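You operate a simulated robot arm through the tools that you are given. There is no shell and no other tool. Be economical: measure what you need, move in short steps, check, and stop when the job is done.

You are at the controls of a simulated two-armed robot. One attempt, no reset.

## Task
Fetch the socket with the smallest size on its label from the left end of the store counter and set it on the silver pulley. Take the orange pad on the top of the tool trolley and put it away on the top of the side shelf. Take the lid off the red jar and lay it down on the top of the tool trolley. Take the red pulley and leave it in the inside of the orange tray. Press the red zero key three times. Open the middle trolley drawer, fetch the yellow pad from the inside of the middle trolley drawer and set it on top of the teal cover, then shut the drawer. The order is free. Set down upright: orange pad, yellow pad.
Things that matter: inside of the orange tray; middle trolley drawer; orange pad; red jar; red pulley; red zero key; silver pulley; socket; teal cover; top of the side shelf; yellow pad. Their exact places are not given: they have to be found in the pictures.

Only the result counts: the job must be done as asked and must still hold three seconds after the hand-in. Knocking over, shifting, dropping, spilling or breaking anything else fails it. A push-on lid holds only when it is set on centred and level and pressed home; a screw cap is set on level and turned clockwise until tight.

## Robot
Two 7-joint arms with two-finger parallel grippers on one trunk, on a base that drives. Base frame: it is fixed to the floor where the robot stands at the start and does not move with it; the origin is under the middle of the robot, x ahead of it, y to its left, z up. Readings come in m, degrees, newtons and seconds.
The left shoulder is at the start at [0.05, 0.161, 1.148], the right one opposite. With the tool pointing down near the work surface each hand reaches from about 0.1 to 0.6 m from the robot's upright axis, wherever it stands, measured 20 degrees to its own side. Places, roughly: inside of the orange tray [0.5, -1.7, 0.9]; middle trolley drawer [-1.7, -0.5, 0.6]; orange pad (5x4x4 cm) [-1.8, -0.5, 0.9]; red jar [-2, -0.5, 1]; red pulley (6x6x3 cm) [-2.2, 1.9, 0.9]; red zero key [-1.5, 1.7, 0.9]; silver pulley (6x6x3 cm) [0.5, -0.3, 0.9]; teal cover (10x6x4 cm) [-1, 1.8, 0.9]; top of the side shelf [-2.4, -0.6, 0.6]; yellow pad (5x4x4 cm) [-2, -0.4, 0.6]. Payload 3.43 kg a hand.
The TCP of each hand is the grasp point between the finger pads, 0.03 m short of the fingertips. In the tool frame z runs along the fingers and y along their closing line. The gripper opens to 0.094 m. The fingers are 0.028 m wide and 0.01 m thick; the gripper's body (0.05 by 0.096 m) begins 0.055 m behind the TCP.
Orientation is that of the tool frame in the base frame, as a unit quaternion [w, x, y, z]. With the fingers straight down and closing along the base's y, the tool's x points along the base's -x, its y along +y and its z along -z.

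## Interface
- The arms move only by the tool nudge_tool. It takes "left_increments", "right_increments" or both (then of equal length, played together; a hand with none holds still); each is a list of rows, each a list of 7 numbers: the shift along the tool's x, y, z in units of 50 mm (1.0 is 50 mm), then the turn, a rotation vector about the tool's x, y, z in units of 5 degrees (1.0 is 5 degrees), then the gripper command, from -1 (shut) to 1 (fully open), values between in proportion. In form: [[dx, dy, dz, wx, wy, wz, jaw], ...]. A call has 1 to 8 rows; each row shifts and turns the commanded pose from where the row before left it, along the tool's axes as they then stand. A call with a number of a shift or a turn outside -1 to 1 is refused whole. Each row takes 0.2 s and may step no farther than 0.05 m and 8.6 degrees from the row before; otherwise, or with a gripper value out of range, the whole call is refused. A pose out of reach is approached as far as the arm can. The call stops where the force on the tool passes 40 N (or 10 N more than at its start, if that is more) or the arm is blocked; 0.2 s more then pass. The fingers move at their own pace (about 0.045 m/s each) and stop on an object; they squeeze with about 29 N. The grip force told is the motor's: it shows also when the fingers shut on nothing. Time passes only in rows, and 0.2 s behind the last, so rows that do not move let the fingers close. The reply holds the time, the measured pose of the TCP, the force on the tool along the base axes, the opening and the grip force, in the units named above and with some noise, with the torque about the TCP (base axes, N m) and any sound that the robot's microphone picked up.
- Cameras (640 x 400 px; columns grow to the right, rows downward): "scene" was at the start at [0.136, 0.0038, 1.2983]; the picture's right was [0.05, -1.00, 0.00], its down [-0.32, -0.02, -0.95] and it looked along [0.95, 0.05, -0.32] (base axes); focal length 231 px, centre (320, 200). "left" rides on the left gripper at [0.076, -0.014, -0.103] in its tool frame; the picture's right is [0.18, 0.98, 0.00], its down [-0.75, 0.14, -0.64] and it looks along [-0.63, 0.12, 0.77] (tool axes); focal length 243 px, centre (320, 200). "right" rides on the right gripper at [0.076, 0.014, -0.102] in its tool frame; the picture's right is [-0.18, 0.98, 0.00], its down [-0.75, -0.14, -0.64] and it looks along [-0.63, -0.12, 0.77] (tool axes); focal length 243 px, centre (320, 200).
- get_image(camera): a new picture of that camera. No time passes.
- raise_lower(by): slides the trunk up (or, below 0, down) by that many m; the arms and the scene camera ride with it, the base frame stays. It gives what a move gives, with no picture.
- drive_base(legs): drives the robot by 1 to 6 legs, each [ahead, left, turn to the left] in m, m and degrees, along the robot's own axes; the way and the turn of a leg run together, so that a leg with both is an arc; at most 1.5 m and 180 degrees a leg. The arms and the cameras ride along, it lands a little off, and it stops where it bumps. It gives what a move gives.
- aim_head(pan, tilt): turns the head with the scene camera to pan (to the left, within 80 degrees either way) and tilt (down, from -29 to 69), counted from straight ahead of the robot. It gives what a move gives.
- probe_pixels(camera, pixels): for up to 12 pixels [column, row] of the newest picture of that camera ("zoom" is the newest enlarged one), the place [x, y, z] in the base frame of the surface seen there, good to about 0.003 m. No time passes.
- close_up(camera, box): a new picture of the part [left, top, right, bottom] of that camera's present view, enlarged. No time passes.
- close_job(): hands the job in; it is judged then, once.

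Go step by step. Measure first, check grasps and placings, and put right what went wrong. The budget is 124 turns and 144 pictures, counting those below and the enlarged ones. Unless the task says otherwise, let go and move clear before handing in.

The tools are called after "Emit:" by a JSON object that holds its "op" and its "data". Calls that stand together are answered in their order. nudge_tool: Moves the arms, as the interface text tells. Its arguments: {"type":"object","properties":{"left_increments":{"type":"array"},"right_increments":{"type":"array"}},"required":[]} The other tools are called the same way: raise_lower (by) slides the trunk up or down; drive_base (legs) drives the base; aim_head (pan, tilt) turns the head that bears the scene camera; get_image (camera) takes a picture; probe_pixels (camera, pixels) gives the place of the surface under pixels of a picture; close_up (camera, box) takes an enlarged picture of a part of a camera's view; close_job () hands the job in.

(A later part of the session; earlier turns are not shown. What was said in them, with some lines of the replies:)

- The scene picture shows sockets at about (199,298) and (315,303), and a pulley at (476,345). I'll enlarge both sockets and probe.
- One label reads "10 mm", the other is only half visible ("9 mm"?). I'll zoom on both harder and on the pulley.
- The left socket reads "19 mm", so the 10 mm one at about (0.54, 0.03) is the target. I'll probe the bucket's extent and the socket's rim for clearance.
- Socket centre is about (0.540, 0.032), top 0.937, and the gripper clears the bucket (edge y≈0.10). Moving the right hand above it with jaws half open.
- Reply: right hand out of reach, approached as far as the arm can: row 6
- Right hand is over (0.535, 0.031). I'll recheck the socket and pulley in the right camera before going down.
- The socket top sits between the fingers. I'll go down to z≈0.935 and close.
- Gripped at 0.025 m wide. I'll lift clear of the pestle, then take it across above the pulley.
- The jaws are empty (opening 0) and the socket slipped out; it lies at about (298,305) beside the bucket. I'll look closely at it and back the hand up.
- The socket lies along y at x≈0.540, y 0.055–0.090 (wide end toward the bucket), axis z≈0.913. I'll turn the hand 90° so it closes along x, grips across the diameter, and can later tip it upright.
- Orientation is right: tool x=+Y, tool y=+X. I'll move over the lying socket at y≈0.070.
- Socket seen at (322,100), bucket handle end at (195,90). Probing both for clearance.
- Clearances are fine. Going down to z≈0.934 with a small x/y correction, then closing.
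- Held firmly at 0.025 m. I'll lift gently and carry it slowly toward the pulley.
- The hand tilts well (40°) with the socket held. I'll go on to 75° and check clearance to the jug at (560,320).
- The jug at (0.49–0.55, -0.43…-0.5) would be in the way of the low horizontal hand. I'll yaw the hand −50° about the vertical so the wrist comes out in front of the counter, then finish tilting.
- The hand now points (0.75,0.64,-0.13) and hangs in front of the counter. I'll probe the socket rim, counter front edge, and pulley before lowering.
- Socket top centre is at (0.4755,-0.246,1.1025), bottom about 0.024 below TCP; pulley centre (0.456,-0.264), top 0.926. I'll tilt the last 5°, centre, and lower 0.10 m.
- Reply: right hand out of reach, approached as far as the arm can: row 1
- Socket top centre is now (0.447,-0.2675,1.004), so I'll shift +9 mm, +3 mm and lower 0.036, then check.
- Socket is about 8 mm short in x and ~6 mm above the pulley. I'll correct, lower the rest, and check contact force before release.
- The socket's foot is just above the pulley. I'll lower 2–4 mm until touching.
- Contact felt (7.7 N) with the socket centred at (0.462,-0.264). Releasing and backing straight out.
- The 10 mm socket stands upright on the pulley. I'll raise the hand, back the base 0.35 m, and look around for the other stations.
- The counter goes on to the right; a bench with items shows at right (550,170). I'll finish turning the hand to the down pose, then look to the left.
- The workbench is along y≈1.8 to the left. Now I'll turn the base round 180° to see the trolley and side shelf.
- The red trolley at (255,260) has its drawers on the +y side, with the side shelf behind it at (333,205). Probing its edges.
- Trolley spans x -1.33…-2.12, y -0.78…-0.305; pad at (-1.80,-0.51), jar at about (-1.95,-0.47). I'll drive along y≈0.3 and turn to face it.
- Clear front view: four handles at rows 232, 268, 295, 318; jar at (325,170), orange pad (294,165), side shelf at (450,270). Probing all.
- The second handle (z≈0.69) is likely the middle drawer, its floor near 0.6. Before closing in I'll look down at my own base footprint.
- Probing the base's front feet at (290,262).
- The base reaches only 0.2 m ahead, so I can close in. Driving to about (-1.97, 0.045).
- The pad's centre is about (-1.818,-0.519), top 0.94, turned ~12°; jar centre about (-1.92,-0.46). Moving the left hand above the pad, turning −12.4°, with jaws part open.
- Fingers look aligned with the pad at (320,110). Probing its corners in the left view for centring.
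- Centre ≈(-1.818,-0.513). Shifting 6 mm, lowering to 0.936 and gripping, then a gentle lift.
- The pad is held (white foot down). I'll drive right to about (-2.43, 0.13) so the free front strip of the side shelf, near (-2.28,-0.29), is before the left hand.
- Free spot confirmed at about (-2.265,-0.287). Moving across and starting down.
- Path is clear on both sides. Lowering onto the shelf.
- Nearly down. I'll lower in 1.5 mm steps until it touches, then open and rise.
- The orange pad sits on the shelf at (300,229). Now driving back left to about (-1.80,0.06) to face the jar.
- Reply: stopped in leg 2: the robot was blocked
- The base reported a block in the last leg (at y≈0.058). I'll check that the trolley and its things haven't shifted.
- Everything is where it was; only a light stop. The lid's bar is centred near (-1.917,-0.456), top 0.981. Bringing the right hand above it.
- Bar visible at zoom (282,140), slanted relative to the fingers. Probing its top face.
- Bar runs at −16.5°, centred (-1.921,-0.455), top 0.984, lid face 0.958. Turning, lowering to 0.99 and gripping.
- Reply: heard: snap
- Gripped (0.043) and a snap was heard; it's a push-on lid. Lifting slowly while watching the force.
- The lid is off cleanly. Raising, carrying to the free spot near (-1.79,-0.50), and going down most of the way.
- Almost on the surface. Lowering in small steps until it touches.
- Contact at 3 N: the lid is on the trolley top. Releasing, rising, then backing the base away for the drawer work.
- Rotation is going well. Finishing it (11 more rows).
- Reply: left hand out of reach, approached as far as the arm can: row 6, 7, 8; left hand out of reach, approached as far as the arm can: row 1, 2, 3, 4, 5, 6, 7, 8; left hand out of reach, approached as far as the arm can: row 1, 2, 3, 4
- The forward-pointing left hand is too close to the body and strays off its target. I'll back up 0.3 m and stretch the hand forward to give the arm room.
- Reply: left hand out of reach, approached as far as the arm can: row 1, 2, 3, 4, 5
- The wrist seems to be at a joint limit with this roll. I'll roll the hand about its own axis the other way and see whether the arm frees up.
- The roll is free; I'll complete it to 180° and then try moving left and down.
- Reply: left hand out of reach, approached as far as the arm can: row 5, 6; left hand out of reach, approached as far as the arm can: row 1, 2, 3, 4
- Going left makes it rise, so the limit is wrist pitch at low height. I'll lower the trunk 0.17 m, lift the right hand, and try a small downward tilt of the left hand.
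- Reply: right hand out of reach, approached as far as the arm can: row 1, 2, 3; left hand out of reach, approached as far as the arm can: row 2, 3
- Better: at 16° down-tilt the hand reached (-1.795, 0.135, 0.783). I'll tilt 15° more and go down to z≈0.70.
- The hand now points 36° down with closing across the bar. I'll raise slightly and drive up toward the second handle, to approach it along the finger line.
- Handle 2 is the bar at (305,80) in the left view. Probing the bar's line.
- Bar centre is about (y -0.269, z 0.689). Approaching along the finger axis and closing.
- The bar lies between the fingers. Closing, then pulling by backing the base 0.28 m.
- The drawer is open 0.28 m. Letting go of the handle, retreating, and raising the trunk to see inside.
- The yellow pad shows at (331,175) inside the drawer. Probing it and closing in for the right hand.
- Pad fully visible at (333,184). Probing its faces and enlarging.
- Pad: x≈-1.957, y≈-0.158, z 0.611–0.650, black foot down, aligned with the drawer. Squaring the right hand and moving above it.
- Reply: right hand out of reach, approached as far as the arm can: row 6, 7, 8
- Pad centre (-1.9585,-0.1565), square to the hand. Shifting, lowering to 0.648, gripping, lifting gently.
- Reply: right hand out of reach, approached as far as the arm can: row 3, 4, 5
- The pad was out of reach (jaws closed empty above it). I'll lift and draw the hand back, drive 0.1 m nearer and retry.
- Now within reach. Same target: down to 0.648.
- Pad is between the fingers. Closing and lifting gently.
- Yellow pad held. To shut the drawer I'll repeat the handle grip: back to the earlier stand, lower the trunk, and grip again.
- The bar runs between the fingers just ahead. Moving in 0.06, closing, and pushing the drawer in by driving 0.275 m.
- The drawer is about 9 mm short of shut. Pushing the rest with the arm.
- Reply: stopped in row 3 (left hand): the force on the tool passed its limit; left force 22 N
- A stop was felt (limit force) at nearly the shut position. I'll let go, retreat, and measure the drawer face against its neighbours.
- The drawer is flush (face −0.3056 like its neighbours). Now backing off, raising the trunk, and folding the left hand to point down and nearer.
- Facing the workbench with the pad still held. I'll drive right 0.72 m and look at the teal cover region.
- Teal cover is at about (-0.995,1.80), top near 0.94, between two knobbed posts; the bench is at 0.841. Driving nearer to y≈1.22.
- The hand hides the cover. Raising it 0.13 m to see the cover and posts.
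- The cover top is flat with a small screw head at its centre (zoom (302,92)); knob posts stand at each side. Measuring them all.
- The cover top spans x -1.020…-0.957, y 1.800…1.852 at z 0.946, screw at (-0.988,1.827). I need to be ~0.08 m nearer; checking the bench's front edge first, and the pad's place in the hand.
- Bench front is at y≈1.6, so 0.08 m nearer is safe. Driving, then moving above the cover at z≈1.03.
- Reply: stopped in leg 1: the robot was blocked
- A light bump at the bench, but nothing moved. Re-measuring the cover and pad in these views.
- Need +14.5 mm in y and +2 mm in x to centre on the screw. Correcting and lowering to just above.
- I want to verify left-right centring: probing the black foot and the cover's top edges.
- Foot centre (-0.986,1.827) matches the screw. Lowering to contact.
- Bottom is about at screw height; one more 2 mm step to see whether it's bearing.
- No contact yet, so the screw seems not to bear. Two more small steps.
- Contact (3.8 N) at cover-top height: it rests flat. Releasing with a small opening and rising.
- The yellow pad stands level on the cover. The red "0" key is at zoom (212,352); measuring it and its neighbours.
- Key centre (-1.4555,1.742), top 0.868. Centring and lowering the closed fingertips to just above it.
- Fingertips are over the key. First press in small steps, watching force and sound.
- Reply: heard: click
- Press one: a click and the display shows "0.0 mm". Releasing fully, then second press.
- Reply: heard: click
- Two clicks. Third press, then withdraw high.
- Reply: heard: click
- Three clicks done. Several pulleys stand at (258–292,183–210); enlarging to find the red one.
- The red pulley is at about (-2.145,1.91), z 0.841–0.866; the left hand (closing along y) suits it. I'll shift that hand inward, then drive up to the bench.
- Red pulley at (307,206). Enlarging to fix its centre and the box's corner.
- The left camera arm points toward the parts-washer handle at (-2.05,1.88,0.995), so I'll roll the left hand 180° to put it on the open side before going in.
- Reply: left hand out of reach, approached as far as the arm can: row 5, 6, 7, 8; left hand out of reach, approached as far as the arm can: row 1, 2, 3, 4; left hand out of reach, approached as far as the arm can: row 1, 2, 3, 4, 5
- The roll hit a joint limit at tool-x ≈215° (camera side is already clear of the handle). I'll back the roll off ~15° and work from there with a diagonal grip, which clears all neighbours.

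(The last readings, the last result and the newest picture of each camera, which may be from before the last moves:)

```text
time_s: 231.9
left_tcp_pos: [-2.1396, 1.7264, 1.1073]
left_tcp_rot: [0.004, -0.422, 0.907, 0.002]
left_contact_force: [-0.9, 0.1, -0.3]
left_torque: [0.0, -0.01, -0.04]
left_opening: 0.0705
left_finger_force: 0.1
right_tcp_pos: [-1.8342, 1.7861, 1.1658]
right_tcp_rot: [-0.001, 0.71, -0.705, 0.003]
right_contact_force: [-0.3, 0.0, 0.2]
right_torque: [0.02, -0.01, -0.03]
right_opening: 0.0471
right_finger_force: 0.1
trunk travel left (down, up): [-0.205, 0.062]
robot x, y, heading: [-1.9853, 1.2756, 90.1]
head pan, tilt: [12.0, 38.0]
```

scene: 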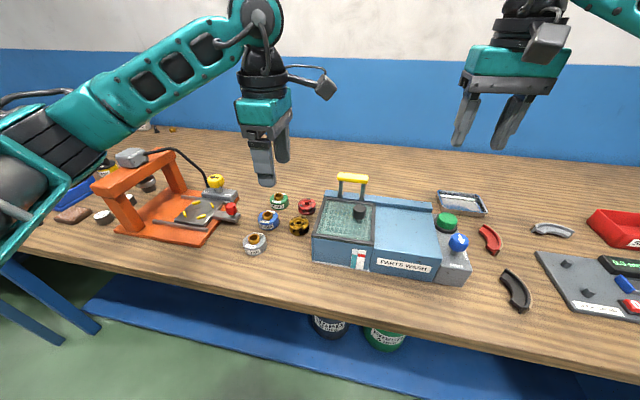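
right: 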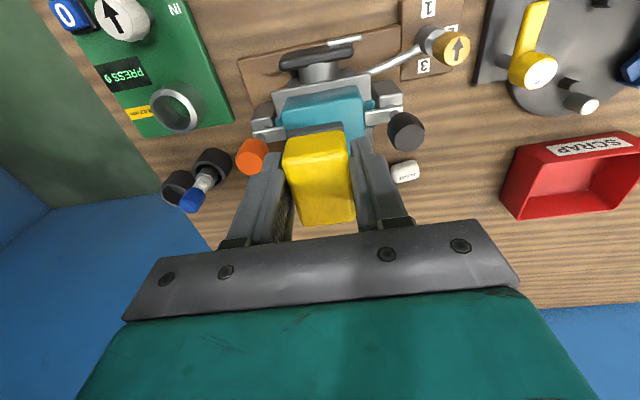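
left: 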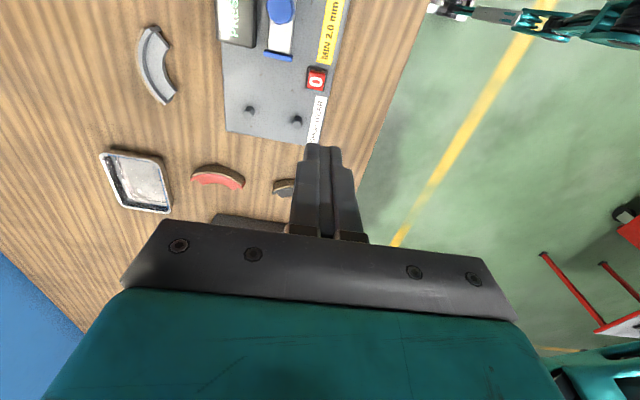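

Roll is free again (tool-x 230°). Lowering the trunk 0.1 m for reach and moving above the pulley.

Emit:
{"op": "raise_lower", "data": {"by": -0.1}}

Emit:
{"op": "nudge_tool", "data": {"left_increments": [[-0.543, 0.501, 0, 0, 0, 0, 0.5], [-0.543, 0.501, 0, 0, 0, 0, 0.5], [-0.543, 0.501, 0, 0, 0, 0, 0.5], [-0.543, 0.501, 0, 0, 0, 0, 0.5], [-0.543, 0.501, 0, 0, 0, 0, 0.5]]}}

Emit:
{"op": "get_image", "data": {"camera": "left"}}

```text
time_s: 233.3
left_tcp_pos: [-2.1405, 1.7269, 1.0066]
left_tcp_rot: [0.004, -0.421, 0.907, 0.002]
left_contact_force: [-0.1, 0.0, -0.3]
left_torque: [0.01, -0.02, 0.0]
left_opening: 0.0704
left_finger_force: 0.2
right_tcp_pos: [-1.8351, 1.7859, 1.0664]
right_tcp_rot: [-0.003, 0.71, -0.704, 0.004]
right_contact_force: [0.2, -0.1, 0.4]
right_torque: [-0.03, 0.01, 0.02]
right_opening: 0.0469
right_finger_force: 0.0
trunk travel left (down, up): [-0.105, 0.162]
robot x, y, heading: [-1.985, 1.276, 90.2]
head pan, tilt: [12.0, 38.0]
```

```text
time_s: 234.5
left_tcp_pos: [-2.1414, 1.8057, 1.0062]
left_tcp_rot: [0.005, -0.422, 0.907, 0.002]
left_contact_force: [-0.1, 0.0, 0.5]
left_torque: [-0.04, 0.01, 0.02]
left_opening: 0.0702
left_finger_force: 0.0
left hand out of reach, approached as far as the arm can: row 3, 4, 5
right_tcp_pos: [-1.8347, 1.7863, 1.0651]
right_tcp_rot: [-0.002, 0.71, -0.704, 0.004]
right_contact_force: [-0.2, 0.4, -0.1]
right_torque: [0.0, 0.02, -0.01]
right_opening: 0.047
right_finger_force: 0.1
trunk travel left (down, up): [-0.105, 0.162]
robot x, y, heading: [-1.9863, 1.2736, 90.0]
head pan, tilt: [12.0, 38.0]
```

```text
26 pictures are left
```

left: 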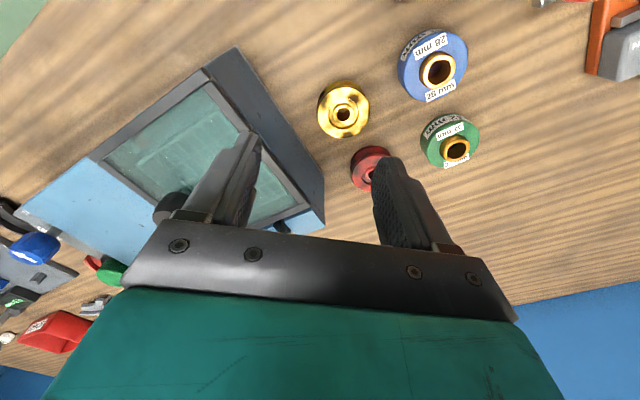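

At z≈1.0 the vertical hand stops at y≈1.806. Tilting the hand 30° forward will give reach, so I'll return it to the square roll and tilt it.

Emit:
{"op": "nudge_tool", "data": {"left_increments": [[0.7, -0.6, 0, 0, 0, -1, 0.5], [0.7, -0.6, 0, 0, 0, -1, 0.5], [0, 0, 0, 0, 0, -1, 0.5], [0, 0, 0, 0, 0, -1, 0.5], [0, 0, 0, 0, 0, -1, 0.5], [0, 0, 0, 0, 0, -1, 0.5], [0, 0, 0, 0, 0, -1, 0.5], [0, 0, 0, 0, 0, -1, 0.5]]}}

Emit:
{"op": "nudge_tool", "data": {"left_increments": [[0, 0, 0, 0, -1, 0, 0.5], [0, 0, 0, 0, -1, 0, 0.5], [0, 0, 0, 0, -1, 0, 0.5], [0, 0, 0, 0, -1, 0, 0.5], [0, 0, 0, 0, -1, 0, 0.5], [0, 0, 0, 0, -1, 0, 0.5]]}}

```text
time_s: 236.3
left_tcp_pos: [-2.1371, 1.7144, 1.0067]
left_tcp_rot: [0.005, -0.707, 0.707, 0.0]
left_contact_force: [-0.3, 0.3, 0.3]
left_torque: [0.01, -0.01, 0.01]
left_opening: 0.0704
left_finger_force: 0.0
right_tcp_pos: [-1.8359, 1.7862, 1.0654]
right_tcp_rot: [-0.002, 0.709, -0.705, 0.004]
right_contact_force: [0.3, -0.6, 0.4]
right_torque: [0.0, 0.04, 0.0]
right_opening: 0.0474
right_finger_force: 0.1
trunk travel left (down, up): [-0.105, 0.162]
robot x, y, heading: [-1.9864, 1.275, 90.0]
head pan, tilt: [12.0, 38.0]
```

```text
time_s: 237.7
left_tcp_pos: [-2.1369, 1.7149, 1.006]
left_tcp_rot: [0.189, -0.681, 0.683, 0.184]
left_contact_force: [-0.7, 0.6, -0.2]
left_torque: [0.0, -0.02, 0.0]
left_opening: 0.0704
left_finger_force: 0.1
right_tcp_pos: [-1.835, 1.7871, 1.0647]
right_tcp_rot: [-0.003, 0.709, -0.705, 0.003]
right_contact_force: [0.6, 0.6, 0.3]
right_torque: [0.02, -0.01, -0.02]
right_opening: 0.0471
right_finger_force: 0.0
trunk travel left (down, up): [-0.105, 0.162]
robot x, y, heading: [-1.9851, 1.2786, 90.4]
head pan, tilt: [12.0, 38.0]
```

Tilt works. Moving to the approach point, 0.1 m back along the finger line from the pulley.

Emit:
{"op": "nudge_tool", "data": {"left_increments": [[-0.46, 0.055, 0.517, 0, 0, 0, 0.5], [-0.46, 0.055, 0.517, 0, 0, 0, 0.5], [-0.46, 0.055, 0.517, 0, 0, 0, 0.5], [-0.46, 0.055, 0.517, 0, 0, 0, 0.5]]}}

Emit:
{"op": "get_image", "data": {"camera": "left"}}

Emit:
{"op": "close_up", "data": {"camera": "scene", "box": [240, 130, 360, 260]}}

```text
time_s: 238.7
left_tcp_pos: [-2.1487, 1.8473, 0.9639]
left_tcp_rot: [0.189, -0.682, 0.682, 0.184]
left_contact_force: [0.6, -0.2, 0.9]
left_torque: [-0.01, 0.0, 0.03]
left_opening: 0.0705
left_finger_force: 0.1
right_tcp_pos: [-1.8345, 1.7864, 1.0647]
right_tcp_rot: [-0.002, 0.709, -0.705, 0.004]
right_contact_force: [0.6, 0.4, 0.9]
right_torque: [-0.01, 0.0, 0.03]
right_opening: 0.0467
right_finger_force: 0.0
trunk travel left (down, up): [-0.105, 0.162]
robot x, y, heading: [-1.9853, 1.2755, 89.9]
head pan, tilt: [12.0, 38.0]
```

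```text
25 pictures are left
```

left: 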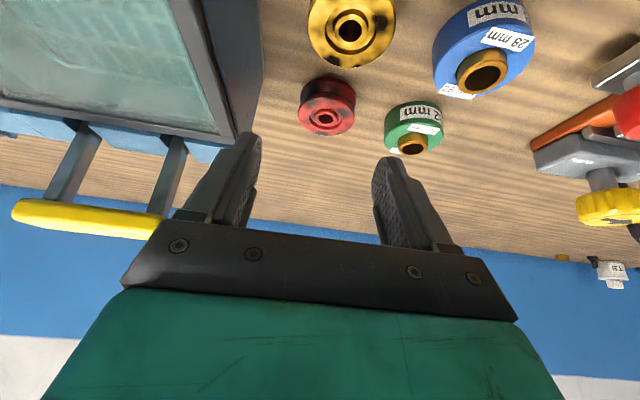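

```text
3.08 times, centred on (300, 195) of scene
```

zoom: 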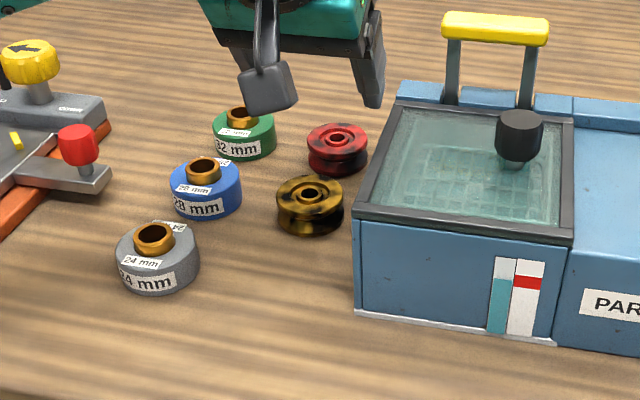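

Good approach view: pulley at (327,103), box corner at (262,80). Probing both.

Emit:
{"op": "probe_pixels", "data": {"camera": "left", "pixels": [[301, 100], [353, 98], [327, 82], [326, 134], [326, 118], [255, 40], [228, 135], [215, 150], [388, 130], [440, 120]]}}

```text
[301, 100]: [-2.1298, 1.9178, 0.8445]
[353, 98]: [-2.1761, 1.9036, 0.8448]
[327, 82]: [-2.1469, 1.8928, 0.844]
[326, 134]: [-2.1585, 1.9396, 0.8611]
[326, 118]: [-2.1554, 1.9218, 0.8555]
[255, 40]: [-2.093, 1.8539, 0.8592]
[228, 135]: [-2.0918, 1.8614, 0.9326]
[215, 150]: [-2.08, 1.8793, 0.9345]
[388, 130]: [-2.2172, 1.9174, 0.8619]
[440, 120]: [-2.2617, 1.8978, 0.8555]
```

Pulley centre ≈(-2.151,1.914); 2 cm to the ring and 1.4 cm to the box on either side of the fingers. Going in along the finger line.

Emit:
{"op": "nudge_tool", "data": {"left_increments": [[-0.02, 0.046, 0.505, 0, 0, 0, 0.5], [-0.01, 0, 0.505, 0, 0, 0, 0.5], [-0.01, 0, 0.505, 0, 0, 0, 0.5], [-0.01, 0, 0.45, 0, 0, 0, 0.5]]}}

Emit:
{"op": "close_up", "data": {"camera": "left", "box": [200, 60, 440, 240]}}

```text
time_s: 239.7
left_tcp_pos: [-2.1496, 1.8973, 0.8792]
left_tcp_rot: [0.188, -0.681, 0.683, 0.184]
left_contact_force: [0.5, 0.0, 0.1]
left_torque: [0.01, 0.03, 0.02]
left_opening: 0.0704
left_finger_force: 0.1
right_tcp_pos: [-1.8344, 1.7861, 1.065]
right_tcp_rot: [-0.002, 0.709, -0.705, 0.003]
right_contact_force: [-0.7, 0.4, 0.0]
right_torque: [0.0, 0.01, 0.01]
right_opening: 0.047
right_finger_force: 0.1
trunk travel left (down, up): [-0.105, 0.162]
robot x, y, heading: [-1.984, 1.2761, 90.0]
head pan, tilt: [12.0, 38.0]
```

```text
2.22 times, centred on (320, 150) of left
```

zoom: 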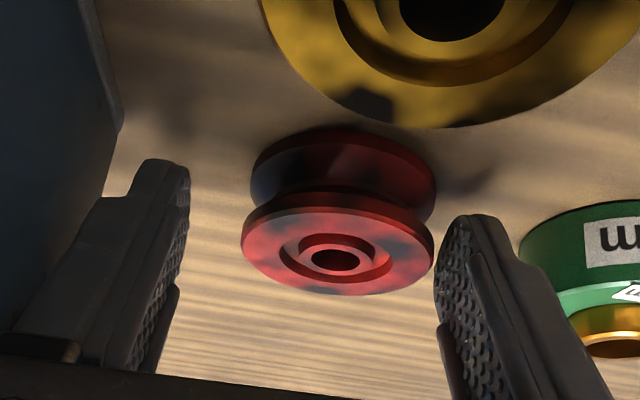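

The pulley lies ~6 mm toward the ring-side finger. Centring, going 3 mm deeper, and closing.

Emit:
{"op": "nudge_tool", "data": {"left_increments": [[0, 0.12, 0, 0, 0, 0, 0.5], [0, 0, 0.06, 0, 0, 0, 0.5], [0, 0, 0, 0, 0, 0, -1], [0, 0, 0, 0, 0, 0, -1], [0, 0, 0, 0, 0, 0, -1]]}}

Emit:
{"op": "nudge_tool", "data": {"left_increments": [[-0.05, 0, -0.09, 0, 0, 0, -1], [-0.05, 0, -0.09, 0, 0, 0, -1], [-0.1, 0, -0.17, 0, 0, 0, -1], [-0.1, 0, -0.17, 0, 0, 0, -1]]}}

Emit:
{"op": "close_up", "data": {"camera": "left", "box": [200, 60, 440, 240]}}

```text
time_s: 240.9
left_tcp_pos: [-2.1564, 1.8981, 0.878]
left_tcp_rot: [0.188, -0.681, 0.684, 0.183]
left_contact_force: [-0.8, -0.1, 0.7]
left_torque: [0.0, -0.02, 0.01]
left_opening: 0.0524
left_finger_force: 28.5
right_tcp_pos: [-1.8335, 1.7858, 1.0648]
right_tcp_rot: [-0.002, 0.71, -0.704, 0.004]
right_contact_force: [0.4, -0.2, 0.0]
right_torque: [0.02, 0.01, -0.01]
right_opening: 0.047
right_finger_force: 0.1
trunk travel left (down, up): [-0.105, 0.162]
robot x, y, heading: [-1.987, 1.2777, 90.3]
head pan, tilt: [12.0, 38.0]
```

```text
time_s: 241.9
left_tcp_pos: [-2.1555, 1.9003, 0.9072]
left_tcp_rot: [0.188, -0.682, 0.683, 0.183]
left_contact_force: [-0.6, -0.3, -0.7]
left_torque: [0.02, -0.02, -0.03]
left_opening: 0.0524
left_finger_force: 29.1
right_tcp_pos: [-1.835, 1.7847, 1.0645]
right_tcp_rot: [-0.003, 0.709, -0.705, 0.003]
right_contact_force: [0.0, -0.5, 0.2]
right_torque: [-0.04, 0.02, 0.0]
right_opening: 0.0469
right_finger_force: 0.1
trunk travel left (down, up): [-0.105, 0.162]
robot x, y, heading: [-1.9849, 1.2746, 89.9]
head pan, tilt: [12.0, 38.0]
```

```text
2.22 times, centred on (320, 150) of left
```

zoom: 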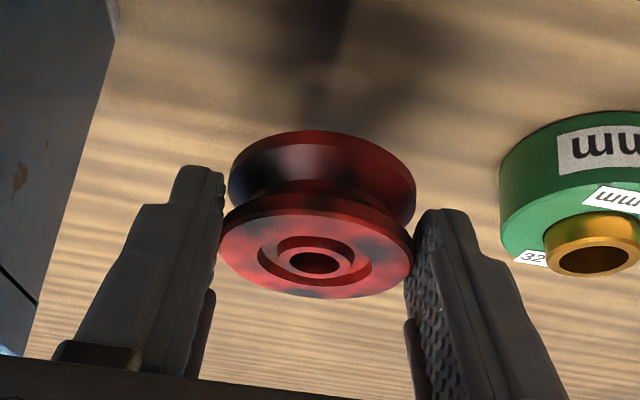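

The red pulley is held (0.052 wide). Lifting straight up 0.15 m, backing off the bench, and raising the trunk.

Emit:
{"op": "nudge_tool", "data": {"left_increments": [[-0.25, 0, -0.43, 0, 0, 0, -1], [-0.305, 0, -0.516, 0, 0, 0, -1], [-0.305, 0, -0.516, 0, 0, 0, -1], [-0.305, 0, -0.516, 0, 0, 0, -1], [-0.305, 0, -0.516, 0, 0, 0, -1]]}}

Emit:
{"op": "drive_base", "data": {"legs": [[-0.9, 0, 0]]}}

Emit:
{"op": "raise_lower", "data": {"by": 0.16}}

Emit:
{"op": "drive_base", "data": {"legs": [[0, 0, -90], [1.2, 0, 0], [0, 0, -60]]}}

Emit:
{"op": "aim_head", "data": {"pan": 0, "tilt": 25}}

Emit:
{"op": "get_image", "data": {"camera": "scene"}}

```text
time_s: 243.1
left_tcp_pos: [-2.1564, 1.8993, 1.0521]
left_tcp_rot: [0.187, -0.682, 0.683, 0.182]
left_contact_force: [0.3, -0.5, -1.2]
left_torque: [-0.02, -0.04, -0.02]
left_opening: 0.0524
left_finger_force: 28.6
right_tcp_pos: [-1.8347, 1.7868, 1.0644]
right_tcp_rot: [-0.003, 0.709, -0.705, 0.004]
right_contact_force: [0.1, -0.6, -0.2]
right_torque: [-0.03, 0.0, 0.01]
right_opening: 0.0472
right_finger_force: 0.2
trunk travel left (down, up): [-0.105, 0.162]
robot x, y, heading: [-1.9874, 1.2766, 90.2]
head pan, tilt: [12.0, 38.0]
```

```text
time_s: 247.8
left_tcp_pos: [-2.153, 0.9995, 1.0532]
left_tcp_rot: [0.189, -0.678, 0.687, 0.181]
left_contact_force: [0.7, -0.2, 0.1]
left_torque: [-0.01, -0.01, 0.0]
left_opening: 0.0525
left_finger_force: 29.3
right_tcp_pos: [-1.8326, 0.8821, 1.0665]
right_tcp_rot: [0.002, -0.705, 0.709, -0.004]
right_contact_force: [0.3, -0.4, 0.6]
right_torque: [0.0, -0.03, -0.04]
right_opening: 0.0469
right_finger_force: 0.0
trunk travel left (down, up): [-0.105, 0.162]
robot x, y, heading: [-1.9928, 0.3747, 89.6]
head pan, tilt: [12.0, 38.0]
```

```text
time_s: 249.7
left_tcp_pos: [-2.1539, 1.0, 1.212]
left_tcp_rot: [0.19, -0.678, 0.687, 0.181]
left_contact_force: [0.1, -0.2, -0.7]
left_torque: [-0.02, 0.0, 0.02]
left_opening: 0.0527
left_finger_force: 28.8
right_tcp_pos: [-1.8328, 0.8827, 1.2258]
right_tcp_rot: [0.002, -0.706, 0.709, -0.004]
right_contact_force: [0.3, 0.0, 0.0]
right_torque: [0.01, 0.02, -0.02]
right_opening: 0.047
right_finger_force: 0.1
trunk travel left (down, up): [-0.265, 0.002]
robot x, y, heading: [-1.9913, 0.3736, 89.5]
head pan, tilt: [12.0, 38.0]
```

```text
time_s: 262.2
left_tcp_pos: [-0.3466, -0.1005, 1.212]
left_tcp_rot: [0.225, 0.486, 0.834, -0.135]
left_contact_force: [0.7, 0.6, -0.5]
left_torque: [0.02, 0.03, -0.03]
left_opening: 0.0525
left_finger_force: 28.7
right_tcp_pos: [-0.681, -0.1607, 1.2247]
right_tcp_rot: [-0.003, 0.5, 0.866, -0.004]
right_contact_force: [0.0, 0.1, 0.7]
right_torque: [-0.01, 0.03, 0.0]
right_opening: 0.047
right_finger_force: 0.1
trunk travel left (down, up): [-0.265, 0.002]
robot x, y, heading: [-0.8019, 0.3579, -60.4]
head pan, tilt: [12.0, 38.0]
```

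```text
time_s: 262.9
left_tcp_pos: [-0.3462, -0.1005, 1.2114]
left_tcp_rot: [0.224, 0.486, 0.834, -0.135]
left_contact_force: [0.0, 0.5, -0.2]
left_torque: [0.0, 0.04, 0.03]
left_opening: 0.0527
left_finger_force: 28.8
right_tcp_pos: [-0.6818, -0.1609, 1.2247]
right_tcp_rot: [-0.003, 0.5, 0.866, -0.003]
right_contact_force: [-0.3, -0.9, 0.3]
right_torque: [0.0, 0.01, -0.01]
right_opening: 0.0472
right_finger_force: 0.2
trunk travel left (down, up): [-0.265, 0.002]
robot x, y, heading: [-0.8035, 0.3591, -60.1]
head pan, tilt: [0.0, 25.0]
```

```text
21 pictures are left
```

scene: 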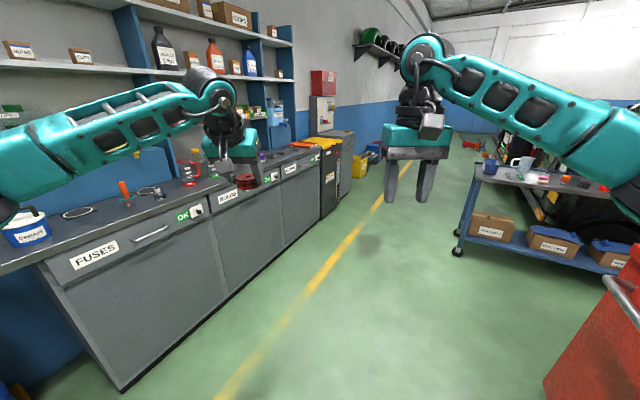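

Corridor clear between the counter and the wheeled bench at (460,250). Probing key points for the route.

Emit:
{"op": "probe_pixels", "data": {"camera": "scene", "pixels": [[458, 250], [478, 178], [290, 148], [262, 158], [325, 141], [345, 205], [300, 144], [330, 190], [590, 260]]}}

Emit:
{"op": "close_up", "data": {"camera": "scene", "box": [170, 110, 370, 220]}}

```text
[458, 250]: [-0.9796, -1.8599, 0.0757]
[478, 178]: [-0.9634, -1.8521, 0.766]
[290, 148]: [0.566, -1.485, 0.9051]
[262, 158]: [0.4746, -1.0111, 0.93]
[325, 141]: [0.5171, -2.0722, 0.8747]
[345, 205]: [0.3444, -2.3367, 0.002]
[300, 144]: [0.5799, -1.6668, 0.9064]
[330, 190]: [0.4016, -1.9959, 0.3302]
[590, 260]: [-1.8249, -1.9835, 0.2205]
```

```text
3.20 times, centred on (270, 165) of scene
```

zoom: 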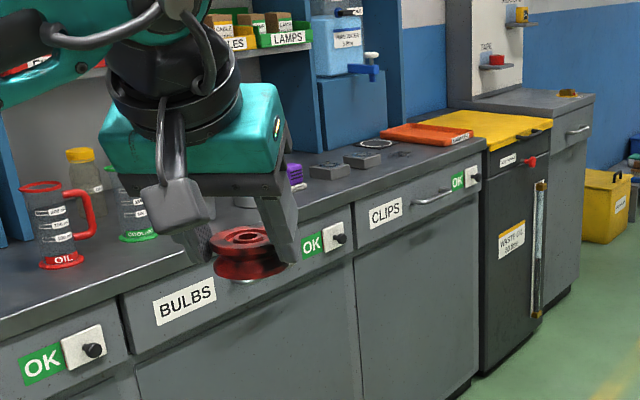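

Tray is at about (0.55,-1.68), flat on the counter's far end. Driving there in safe legs.

Emit:
{"op": "drive_base", "data": {"legs": [[1.1, 0, 0], [0, 0, -30], [1.24, 0, 0], [0, 0, 90]]}}

Emit:
{"op": "aim_head", "data": {"pan": 10, "tilt": 35}}

Emit:
{"op": "get_image", "data": {"camera": "scene"}}

```text
time_s: 279.8
left_tcp_pos: [0.356, -1.6632, 1.2124]
left_tcp_rot: [0.262, -0.007, 0.965, -0.001]
left_contact_force: [0.6, 0.3, -1.0]
left_torque: [-0.02, 0.0, 0.0]
left_opening: 0.0518
left_finger_force: 28.9
right_tcp_pos: [0.2468, -1.9867, 1.2249]
right_tcp_rot: [0.0, -0.011, 1.0, -0.005]
right_contact_force: [-0.3, -0.7, 0.0]
right_torque: [0.02, -0.01, -0.01]
right_opening: 0.047
right_finger_force: 0.1
trunk travel left (down, up): [-0.265, 0.002]
robot x, y, heading: [-0.2653, -1.8427, 1.1]
head pan, tilt: [0.0, 25.0]
```

```text
time_s: 280.5
left_tcp_pos: [0.3555, -1.6622, 1.2131]
left_tcp_rot: [0.263, -0.006, 0.965, -0.002]
left_contact_force: [0.3, 0.2, -1.4]
left_torque: [0.01, 0.01, -0.02]
left_opening: 0.052
left_finger_force: 28.7
right_tcp_pos: [0.2471, -1.9873, 1.2252]
right_tcp_rot: [-0.001, -0.011, 1.0, -0.004]
right_contact_force: [-0.2, 0.1, 0.1]
right_torque: [0.01, -0.01, -0.04]
right_opening: 0.047
right_finger_force: 0.1
trunk travel left (down, up): [-0.265, 0.002]
robot x, y, heading: [-0.2674, -1.8481, 0.9]
head pan, tilt: [10.0, 35.0]
```

```text
19 pictures are left
```

scene: 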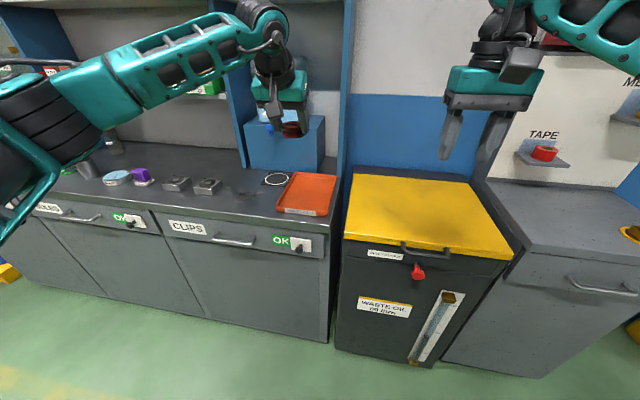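

The orange tray is at (307,194). Probing its floor and rim.

Emit:
{"op": "probe_pixels", "data": {"camera": "scene", "pixels": [[306, 195], [290, 195], [322, 195], [306, 182], [303, 207], [292, 175], [333, 178], [325, 212], [281, 205], [306, 210]]}}

Emit:
{"op": "close_up", "data": {"camera": "scene", "box": [250, 110, 360, 230]}}

```text
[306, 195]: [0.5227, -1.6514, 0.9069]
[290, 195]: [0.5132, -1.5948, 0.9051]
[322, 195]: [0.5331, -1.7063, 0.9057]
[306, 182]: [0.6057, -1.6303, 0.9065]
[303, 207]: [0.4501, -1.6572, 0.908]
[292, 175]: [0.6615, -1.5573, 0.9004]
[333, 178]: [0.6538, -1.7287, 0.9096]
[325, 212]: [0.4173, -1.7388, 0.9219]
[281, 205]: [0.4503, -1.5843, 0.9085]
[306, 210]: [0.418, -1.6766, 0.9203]
```

```text
3.33 times, centred on (305, 170) of scene
```

zoom: 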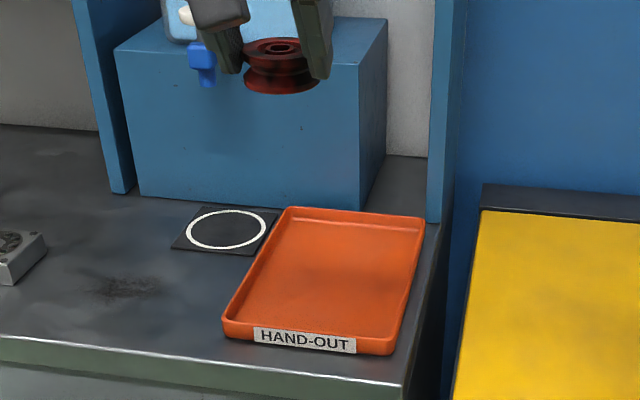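

Tray floor is at z≈0.906, inside x 0.43–0.64, y -1.58…-1.73. Driving 0.2 m nearer, lowering the trunk, then the arm to just above.

Emit:
{"op": "drive_base", "data": {"legs": [[0.2, 0, 0]]}}

Emit:
{"op": "raise_lower", "data": {"by": -0.16}}

Emit:
{"op": "nudge_tool", "data": {"left_increments": [[0.4, 0, 0.29, 0, 0, 0, -1], [0.4, 0, 0.29, 0, 0, 0, -1], [0.4, 0, 0.29, 0, 0, 0, -1], [0.4, 0, 0.29, 0, 0, 0, -1]]}}

Emit:
{"op": "get_image", "data": {"camera": "scene"}}

```text
time_s: 282.1
left_tcp_pos: [0.5542, -1.6597, 1.2128]
left_tcp_rot: [0.262, -0.007, 0.965, -0.001]
left_contact_force: [0.2, 0.6, -1.0]
left_torque: [0.01, 0.02, -0.01]
left_opening: 0.0521
left_finger_force: 29.7
right_tcp_pos: [0.4469, -1.9841, 1.2254]
right_tcp_rot: [-0.001, -0.011, 1.0, -0.004]
right_contact_force: [-0.5, 1.5, -0.1]
right_torque: [-0.04, 0.02, 0.04]
right_opening: 0.0469
right_finger_force: 0.1
trunk travel left (down, up): [-0.265, 0.002]
robot x, y, heading: [-0.0696, -1.8428, 0.9]
head pan, tilt: [10.0, 35.0]
```

```text
time_s: 283.9
left_tcp_pos: [0.5547, -1.6601, 1.0516]
left_tcp_rot: [0.263, -0.006, 0.965, -0.001]
left_contact_force: [0.2, -0.1, -0.8]
left_torque: [-0.01, -0.01, 0.0]
left_opening: 0.0519
left_finger_force: 29.2
right_tcp_pos: [0.4461, -1.9836, 1.0657]
right_tcp_rot: [-0.001, -0.011, 1.0, -0.004]
right_contact_force: [0.4, -0.3, 0.2]
right_torque: [0.0, -0.02, 0.01]
right_opening: 0.047
right_finger_force: 0.0
trunk travel left (down, up): [-0.105, 0.162]
robot x, y, heading: [-0.0685, -1.8402, 0.9]
head pan, tilt: [10.0, 35.0]
```

```text
time_s: 284.9
left_tcp_pos: [0.5147, -1.6614, 0.9607]
left_tcp_rot: [0.262, -0.007, 0.965, -0.001]
left_contact_force: [0.0, -0.7, -0.5]
left_torque: [0.0, 0.04, 0.0]
left_opening: 0.0523
left_finger_force: 28.8
right_tcp_pos: [0.4462, -1.9842, 1.0662]
right_tcp_rot: [-0.001, -0.011, 1.0, -0.004]
right_contact_force: [-0.2, -0.1, 0.4]
right_torque: [0.0, 0.0, 0.02]
right_opening: 0.0468
right_finger_force: 0.0
trunk travel left (down, up): [-0.105, 0.162]
robot x, y, heading: [-0.0684, -1.8397, 1.0]
head pan, tilt: [10.0, 35.0]
```

```text
17 pictures are left
```

scene: 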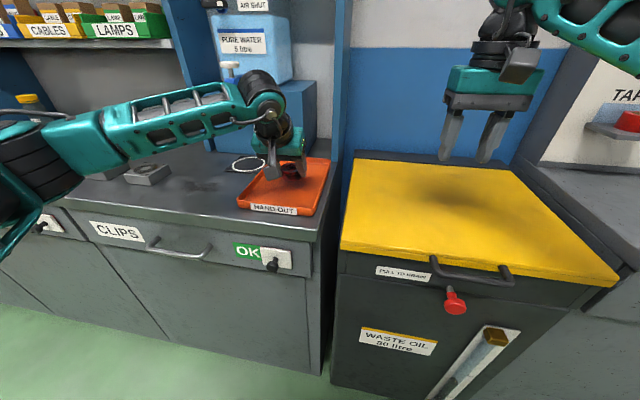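

The pulley is over the tray. Lowering straight down in small steps until it touches.

Emit:
{"op": "nudge_tool", "data": {"left_increments": [[0.122, 0, 0.207, 0, 0, 0, -1], [0.031, 0, 0.052, 0, 0, 0, -1], [0.02, 0, 0.034, 0, 0, 0, -1]]}}

Emit:
{"op": "nudge_tool", "data": {"left_increments": [[0.02, 0, 0.034, 0, 0, 0, -1]]}}

Emit:
{"op": "close_up", "data": {"camera": "left", "box": [200, 60, 440, 240]}}

```text
time_s: 285.7
left_tcp_pos: [0.5137, -1.6612, 0.9445]
left_tcp_rot: [0.262, -0.007, 0.965, -0.001]
left_contact_force: [0.2, 0.4, -1.5]
left_torque: [-0.03, 0.01, 0.0]
left_opening: 0.0521
left_finger_force: 28.7
right_tcp_pos: [0.4463, -1.9837, 1.0664]
right_tcp_rot: [-0.002, -0.011, 1.0, -0.005]
right_contact_force: [0.5, 0.0, -0.7]
right_torque: [0.01, -0.02, 0.03]
right_opening: 0.047
right_finger_force: 0.0
trunk travel left (down, up): [-0.105, 0.162]
robot x, y, heading: [-0.0694, -1.8358, 1.0]
head pan, tilt: [10.0, 35.0]
```

```text
time_s: 286.1
left_tcp_pos: [0.5147, -1.6607, 0.9435]
left_tcp_rot: [0.262, -0.007, 0.965, -0.001]
left_contact_force: [-1.4, -0.4, 0.9]
left_torque: [-0.01, 0.01, 0.02]
left_opening: 0.052
left_finger_force: 29.2
right_tcp_pos: [0.4468, -1.9839, 1.0661]
right_tcp_rot: [-0.001, -0.01, 1.0, -0.005]
right_contact_force: [0.3, 0.5, 0.1]
right_torque: [0.01, 0.0, 0.01]
right_opening: 0.0474
right_finger_force: 0.0
trunk travel left (down, up): [-0.105, 0.162]
robot x, y, heading: [-0.0673, -1.8394, 0.9]
head pan, tilt: [10.0, 35.0]
```

```text
2.22 times, centred on (320, 150) of left
```

zoom: 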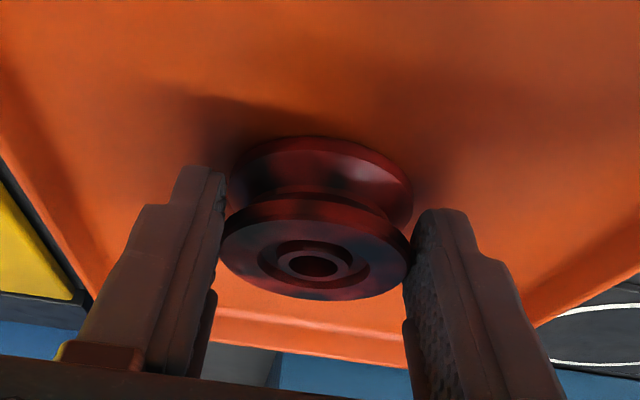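

Emit:
{"op": "nudge_tool", "data": {"left_increments": [[0.02, 0, 0.034, 0, 0, 0, -1]]}}

Emit:
{"op": "nudge_tool", "data": {"left_increments": [[0.02, 0, 0.034, 0, 0, 0, -1]]}}

```text
time_s: 286.5
left_tcp_pos: [0.5146, -1.6604, 0.9431]
left_tcp_rot: [0.264, -0.006, 0.965, -0.002]
left_contact_force: [-1.0, 0.7, 7.0]
left_torque: [0.19, 0.06, 0.04]
left_opening: 0.052
left_finger_force: 28.8
right_tcp_pos: [0.4451, -1.9833, 1.0665]
right_tcp_rot: [0.0, -0.011, 1.0, -0.004]
right_contact_force: [-0.3, 0.7, -0.1]
right_torque: [0.03, 0.01, 0.02]
right_opening: 0.0472
right_finger_force: 0.1
trunk travel left (down, up): [-0.105, 0.162]
robot x, y, heading: [-0.0679, -1.8403, 1.0]
head pan, tilt: [10.0, 35.0]
```

```text
time_s: 286.9
left_tcp_pos: [0.5142, -1.6614, 0.9436]
left_tcp_rot: [0.267, -0.008, 0.964, -0.001]
left_contact_force: [-0.4, 3.5, 17.5]
left_torque: [0.26, 0.05, -0.04]
left_opening: 0.0521
left_finger_force: 29.1
right_tcp_pos: [0.4444, -1.9838, 1.0678]
right_tcp_rot: [-0.001, -0.01, 1.0, -0.005]
right_contact_force: [0.4, 0.1, -0.6]
right_torque: [-0.02, 0.0, -0.02]
right_opening: 0.0468
right_finger_force: 0.0
trunk travel left (down, up): [-0.105, 0.162]
robot x, y, heading: [-0.0672, -1.8404, 0.9]
head pan, tilt: [10.0, 35.0]
```

It rests on the tray floor. Easing slightly, opening, and backing out along the finger line.

Emit:
{"op": "nudge_tool", "data": {"left_increments": [[-0.02, 0, -0.034, 0, 0, 0, -1], [0, 0, 0, 0, 0, 0, 0.5], [0, 0, 0, 0, 0, 0, 0.5], [0, 0, 0, 0, 0, 0, 0.5], [0, 0, -0.4, 0, 0, 0, 0.5], [0, 0, -0.8, 0, 0, 0, 0.5], [0, 0, -1, 0, 0, 0, 0.5], [0, 0, -1, 0, 0, 0, 0.5]]}}

Emit:
{"op": "close_up", "data": {"camera": "scene", "box": [200, 120, 350, 230]}}

```text
time_s: 288.7
left_tcp_pos: [0.433, -1.6595, 1.0785]
left_tcp_rot: [0.262, -0.006, 0.965, -0.002]
left_contact_force: [0.3, -0.3, 0.2]
left_torque: [0.01, 0.01, 0.0]
left_opening: 0.0704
left_finger_force: 0.1
right_tcp_pos: [0.4455, -1.9845, 1.0655]
right_tcp_rot: [-0.001, -0.01, 1.0, -0.004]
right_contact_force: [0.2, 0.8, -0.2]
right_torque: [0.01, -0.01, -0.02]
right_opening: 0.047
right_finger_force: 0.1
trunk travel left (down, up): [-0.105, 0.162]
robot x, y, heading: [-0.0684, -1.8374, 0.8]
head pan, tilt: [10.0, 35.0]
```

```text
3.64 times, centred on (275, 175) of scene
```

zoom: 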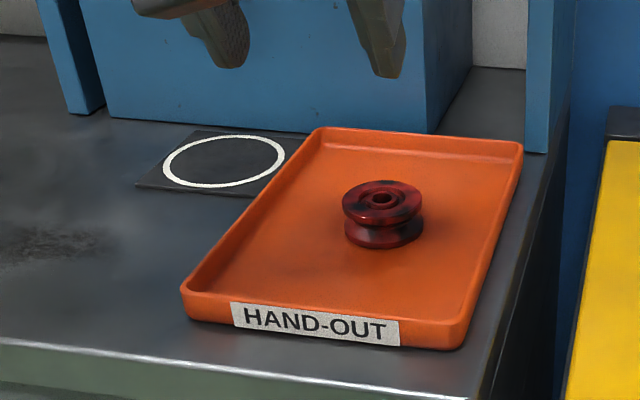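

The red pulley lies in the tray. Backing clear and doing a final look at the socket on the silver pulley.

Emit:
{"op": "drive_base", "data": {"legs": [[-0.4, 0, 0]]}}

Emit:
{"op": "raise_lower", "data": {"by": 0.13}}

Emit:
{"op": "drive_base", "data": {"legs": [[0, 0, 90], [0.7, 0, 0]]}}

Emit:
{"op": "aim_head", "data": {"pan": -45, "tilt": 20}}

Emit:
{"op": "get_image", "data": {"camera": "scene"}}

```text
time_s: 291.2
left_tcp_pos: [0.0335, -1.6669, 1.0794]
left_tcp_rot: [0.263, -0.006, 0.965, -0.002]
left_contact_force: [-0.5, 0.2, -0.6]
left_torque: [-0.01, -0.01, 0.02]
left_opening: 0.0706
left_finger_force: 0.0
right_tcp_pos: [0.0427, -1.9909, 1.065]
right_tcp_rot: [-0.001, -0.01, 1.0, -0.005]
right_contact_force: [0.2, 0.5, -0.1]
right_torque: [0.01, -0.02, 0.0]
right_opening: 0.047
right_finger_force: 0.1
trunk travel left (down, up): [-0.105, 0.162]
robot x, y, heading: [-0.4686, -1.8415, 0.8]
head pan, tilt: [10.0, 35.0]
```

```text
time_s: 292.8
left_tcp_pos: [0.0336, -1.6678, 1.2089]
left_tcp_rot: [0.262, -0.006, 0.965, -0.002]
left_contact_force: [0.0, 0.1, 0.0]
left_torque: [-0.02, 0.0, -0.01]
left_opening: 0.0704
left_finger_force: 0.1
right_tcp_pos: [0.0443, -1.9902, 1.1955]
right_tcp_rot: [-0.002, -0.009, 1.0, -0.005]
right_contact_force: [-0.6, 0.2, 0.7]
right_torque: [0.0, 0.0, -0.02]
right_opening: 0.0471
right_finger_force: 0.1
trunk travel left (down, up): [-0.235, 0.032]
robot x, y, heading: [-0.4662, -1.8454, 1.1]
head pan, tilt: [10.0, 35.0]
```

```text
time_s: 300.4
left_tcp_pos: [-0.629, -0.6415, 1.2088]
left_tcp_rot: [0.189, -0.678, 0.687, 0.182]
left_contact_force: [0.1, -0.9, -0.4]
left_torque: [-0.02, -0.01, 0.0]
left_opening: 0.0703
left_finger_force: 0.0
right_tcp_pos: [-0.3047, -0.6386, 1.1943]
right_tcp_rot: [0.002, -0.705, 0.71, -0.004]
right_contact_force: [0.3, -0.4, 0.6]
right_torque: [-0.02, -0.01, 0.02]
right_opening: 0.0473
right_finger_force: 0.0
trunk travel left (down, up): [-0.235, 0.032]
robot x, y, heading: [-0.463, -1.1457, 89.5]
head pan, tilt: [10.0, 35.0]
```

```text
time_s: 301.7
left_tcp_pos: [-0.6279, -0.6404, 1.2091]
left_tcp_rot: [0.189, -0.677, 0.688, 0.182]
left_contact_force: [0.5, -1.0, 0.4]
left_torque: [-0.02, -0.02, 0.0]
left_opening: 0.0704
left_finger_force: 0.1
right_tcp_pos: [-0.3059, -0.6386, 1.1962]
right_tcp_rot: [0.003, -0.704, 0.71, -0.003]
right_contact_force: [0.2, -0.2, -0.4]
right_torque: [0.0, 0.0, 0.01]
right_opening: 0.0468
right_finger_force: 0.0
trunk travel left (down, up): [-0.235, 0.032]
robot x, y, heading: [-0.4646, -1.1492, 89.3]
head pan, tilt: [-45.0, 20.0]
```

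```text
14 pictures are left
```

scene: 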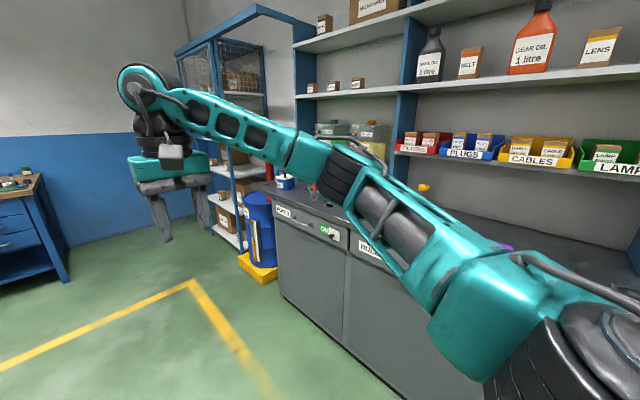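

Enlarging the counter around (320,195) where the pulley should be.

Emit:
{"op": "close_up", "data": {"camera": "scene", "box": [270, 170, 350, 220]}}

Emit:
{"op": "aim_head", "data": {"pan": 60, "tilt": 20}}

Emit:
{"op": "get_image", "data": {"camera": "scene"}}

```text
8.00 times, centred on (310, 195) of scene
```

zoom: 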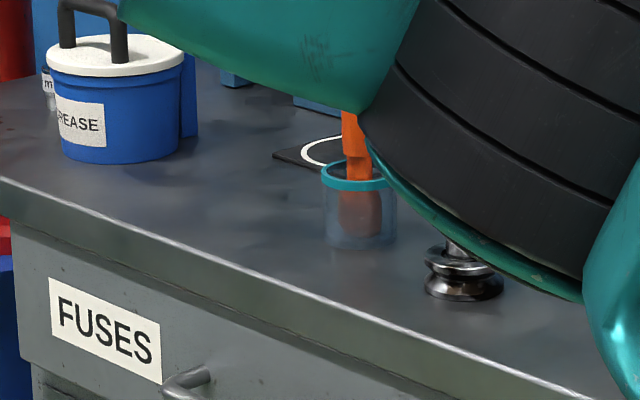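

```text
time_s: 303.5
left_tcp_pos: [-0.6282, -0.6402, 1.2099]
left_tcp_rot: [0.189, -0.678, 0.687, 0.182]
left_contact_force: [1.2, -0.1, -0.2]
left_torque: [-0.02, 0.0, 0.03]
left_opening: 0.0708
left_finger_force: 0.0
right_tcp_pos: [-0.3064, -0.6379, 1.1954]
right_tcp_rot: [0.003, -0.705, 0.709, -0.003]
right_contact_force: [0.5, -0.2, 0.6]
right_torque: [0.0, 0.03, -0.02]
right_opening: 0.0468
right_finger_force: 0.1
trunk travel left (down, up): [-0.235, 0.032]
robot x, y, heading: [-0.465, -1.1488, 89.3]
head pan, tilt: [60.0, 20.0]
```

```text
12 pictures are left
```

scene: 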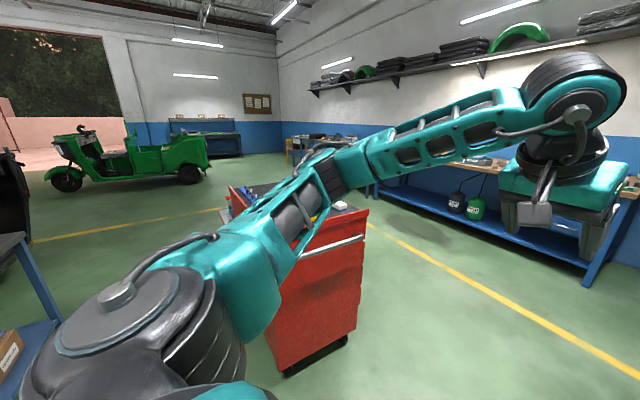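

The socket's foot still stands on the silver pulley (zoom (457,250)), the trolley stands undisturbed, and both hands are empty and clear. Handing in.

Emit:
{"op": "close_job", "data": {}}

```text
The job is handed in.
```

I did all six parts and handed the job in; the tool only confirmed receipt, so I don't have the verdict.

- **Socket:** the 10 mm socket stands upright on the silver pulley. It slipped from the gripper once and fell on its side on the counter before I re-gripped it.
- **Orange pad:** it is on the top of the side shelf.
- **Jar lid:** it is lying on the top of the tool trolley.
- **Red pulley:** it is in the orange tray.
- **Red zero key:** I pressed it three times and heard a click each time.
- **Yellow pad:** it is on top of the teal cover, and the middle drawer is shut flush.

The base also bumped lightly once at the trolley and once at the workbench; I saw nothing moved either time.
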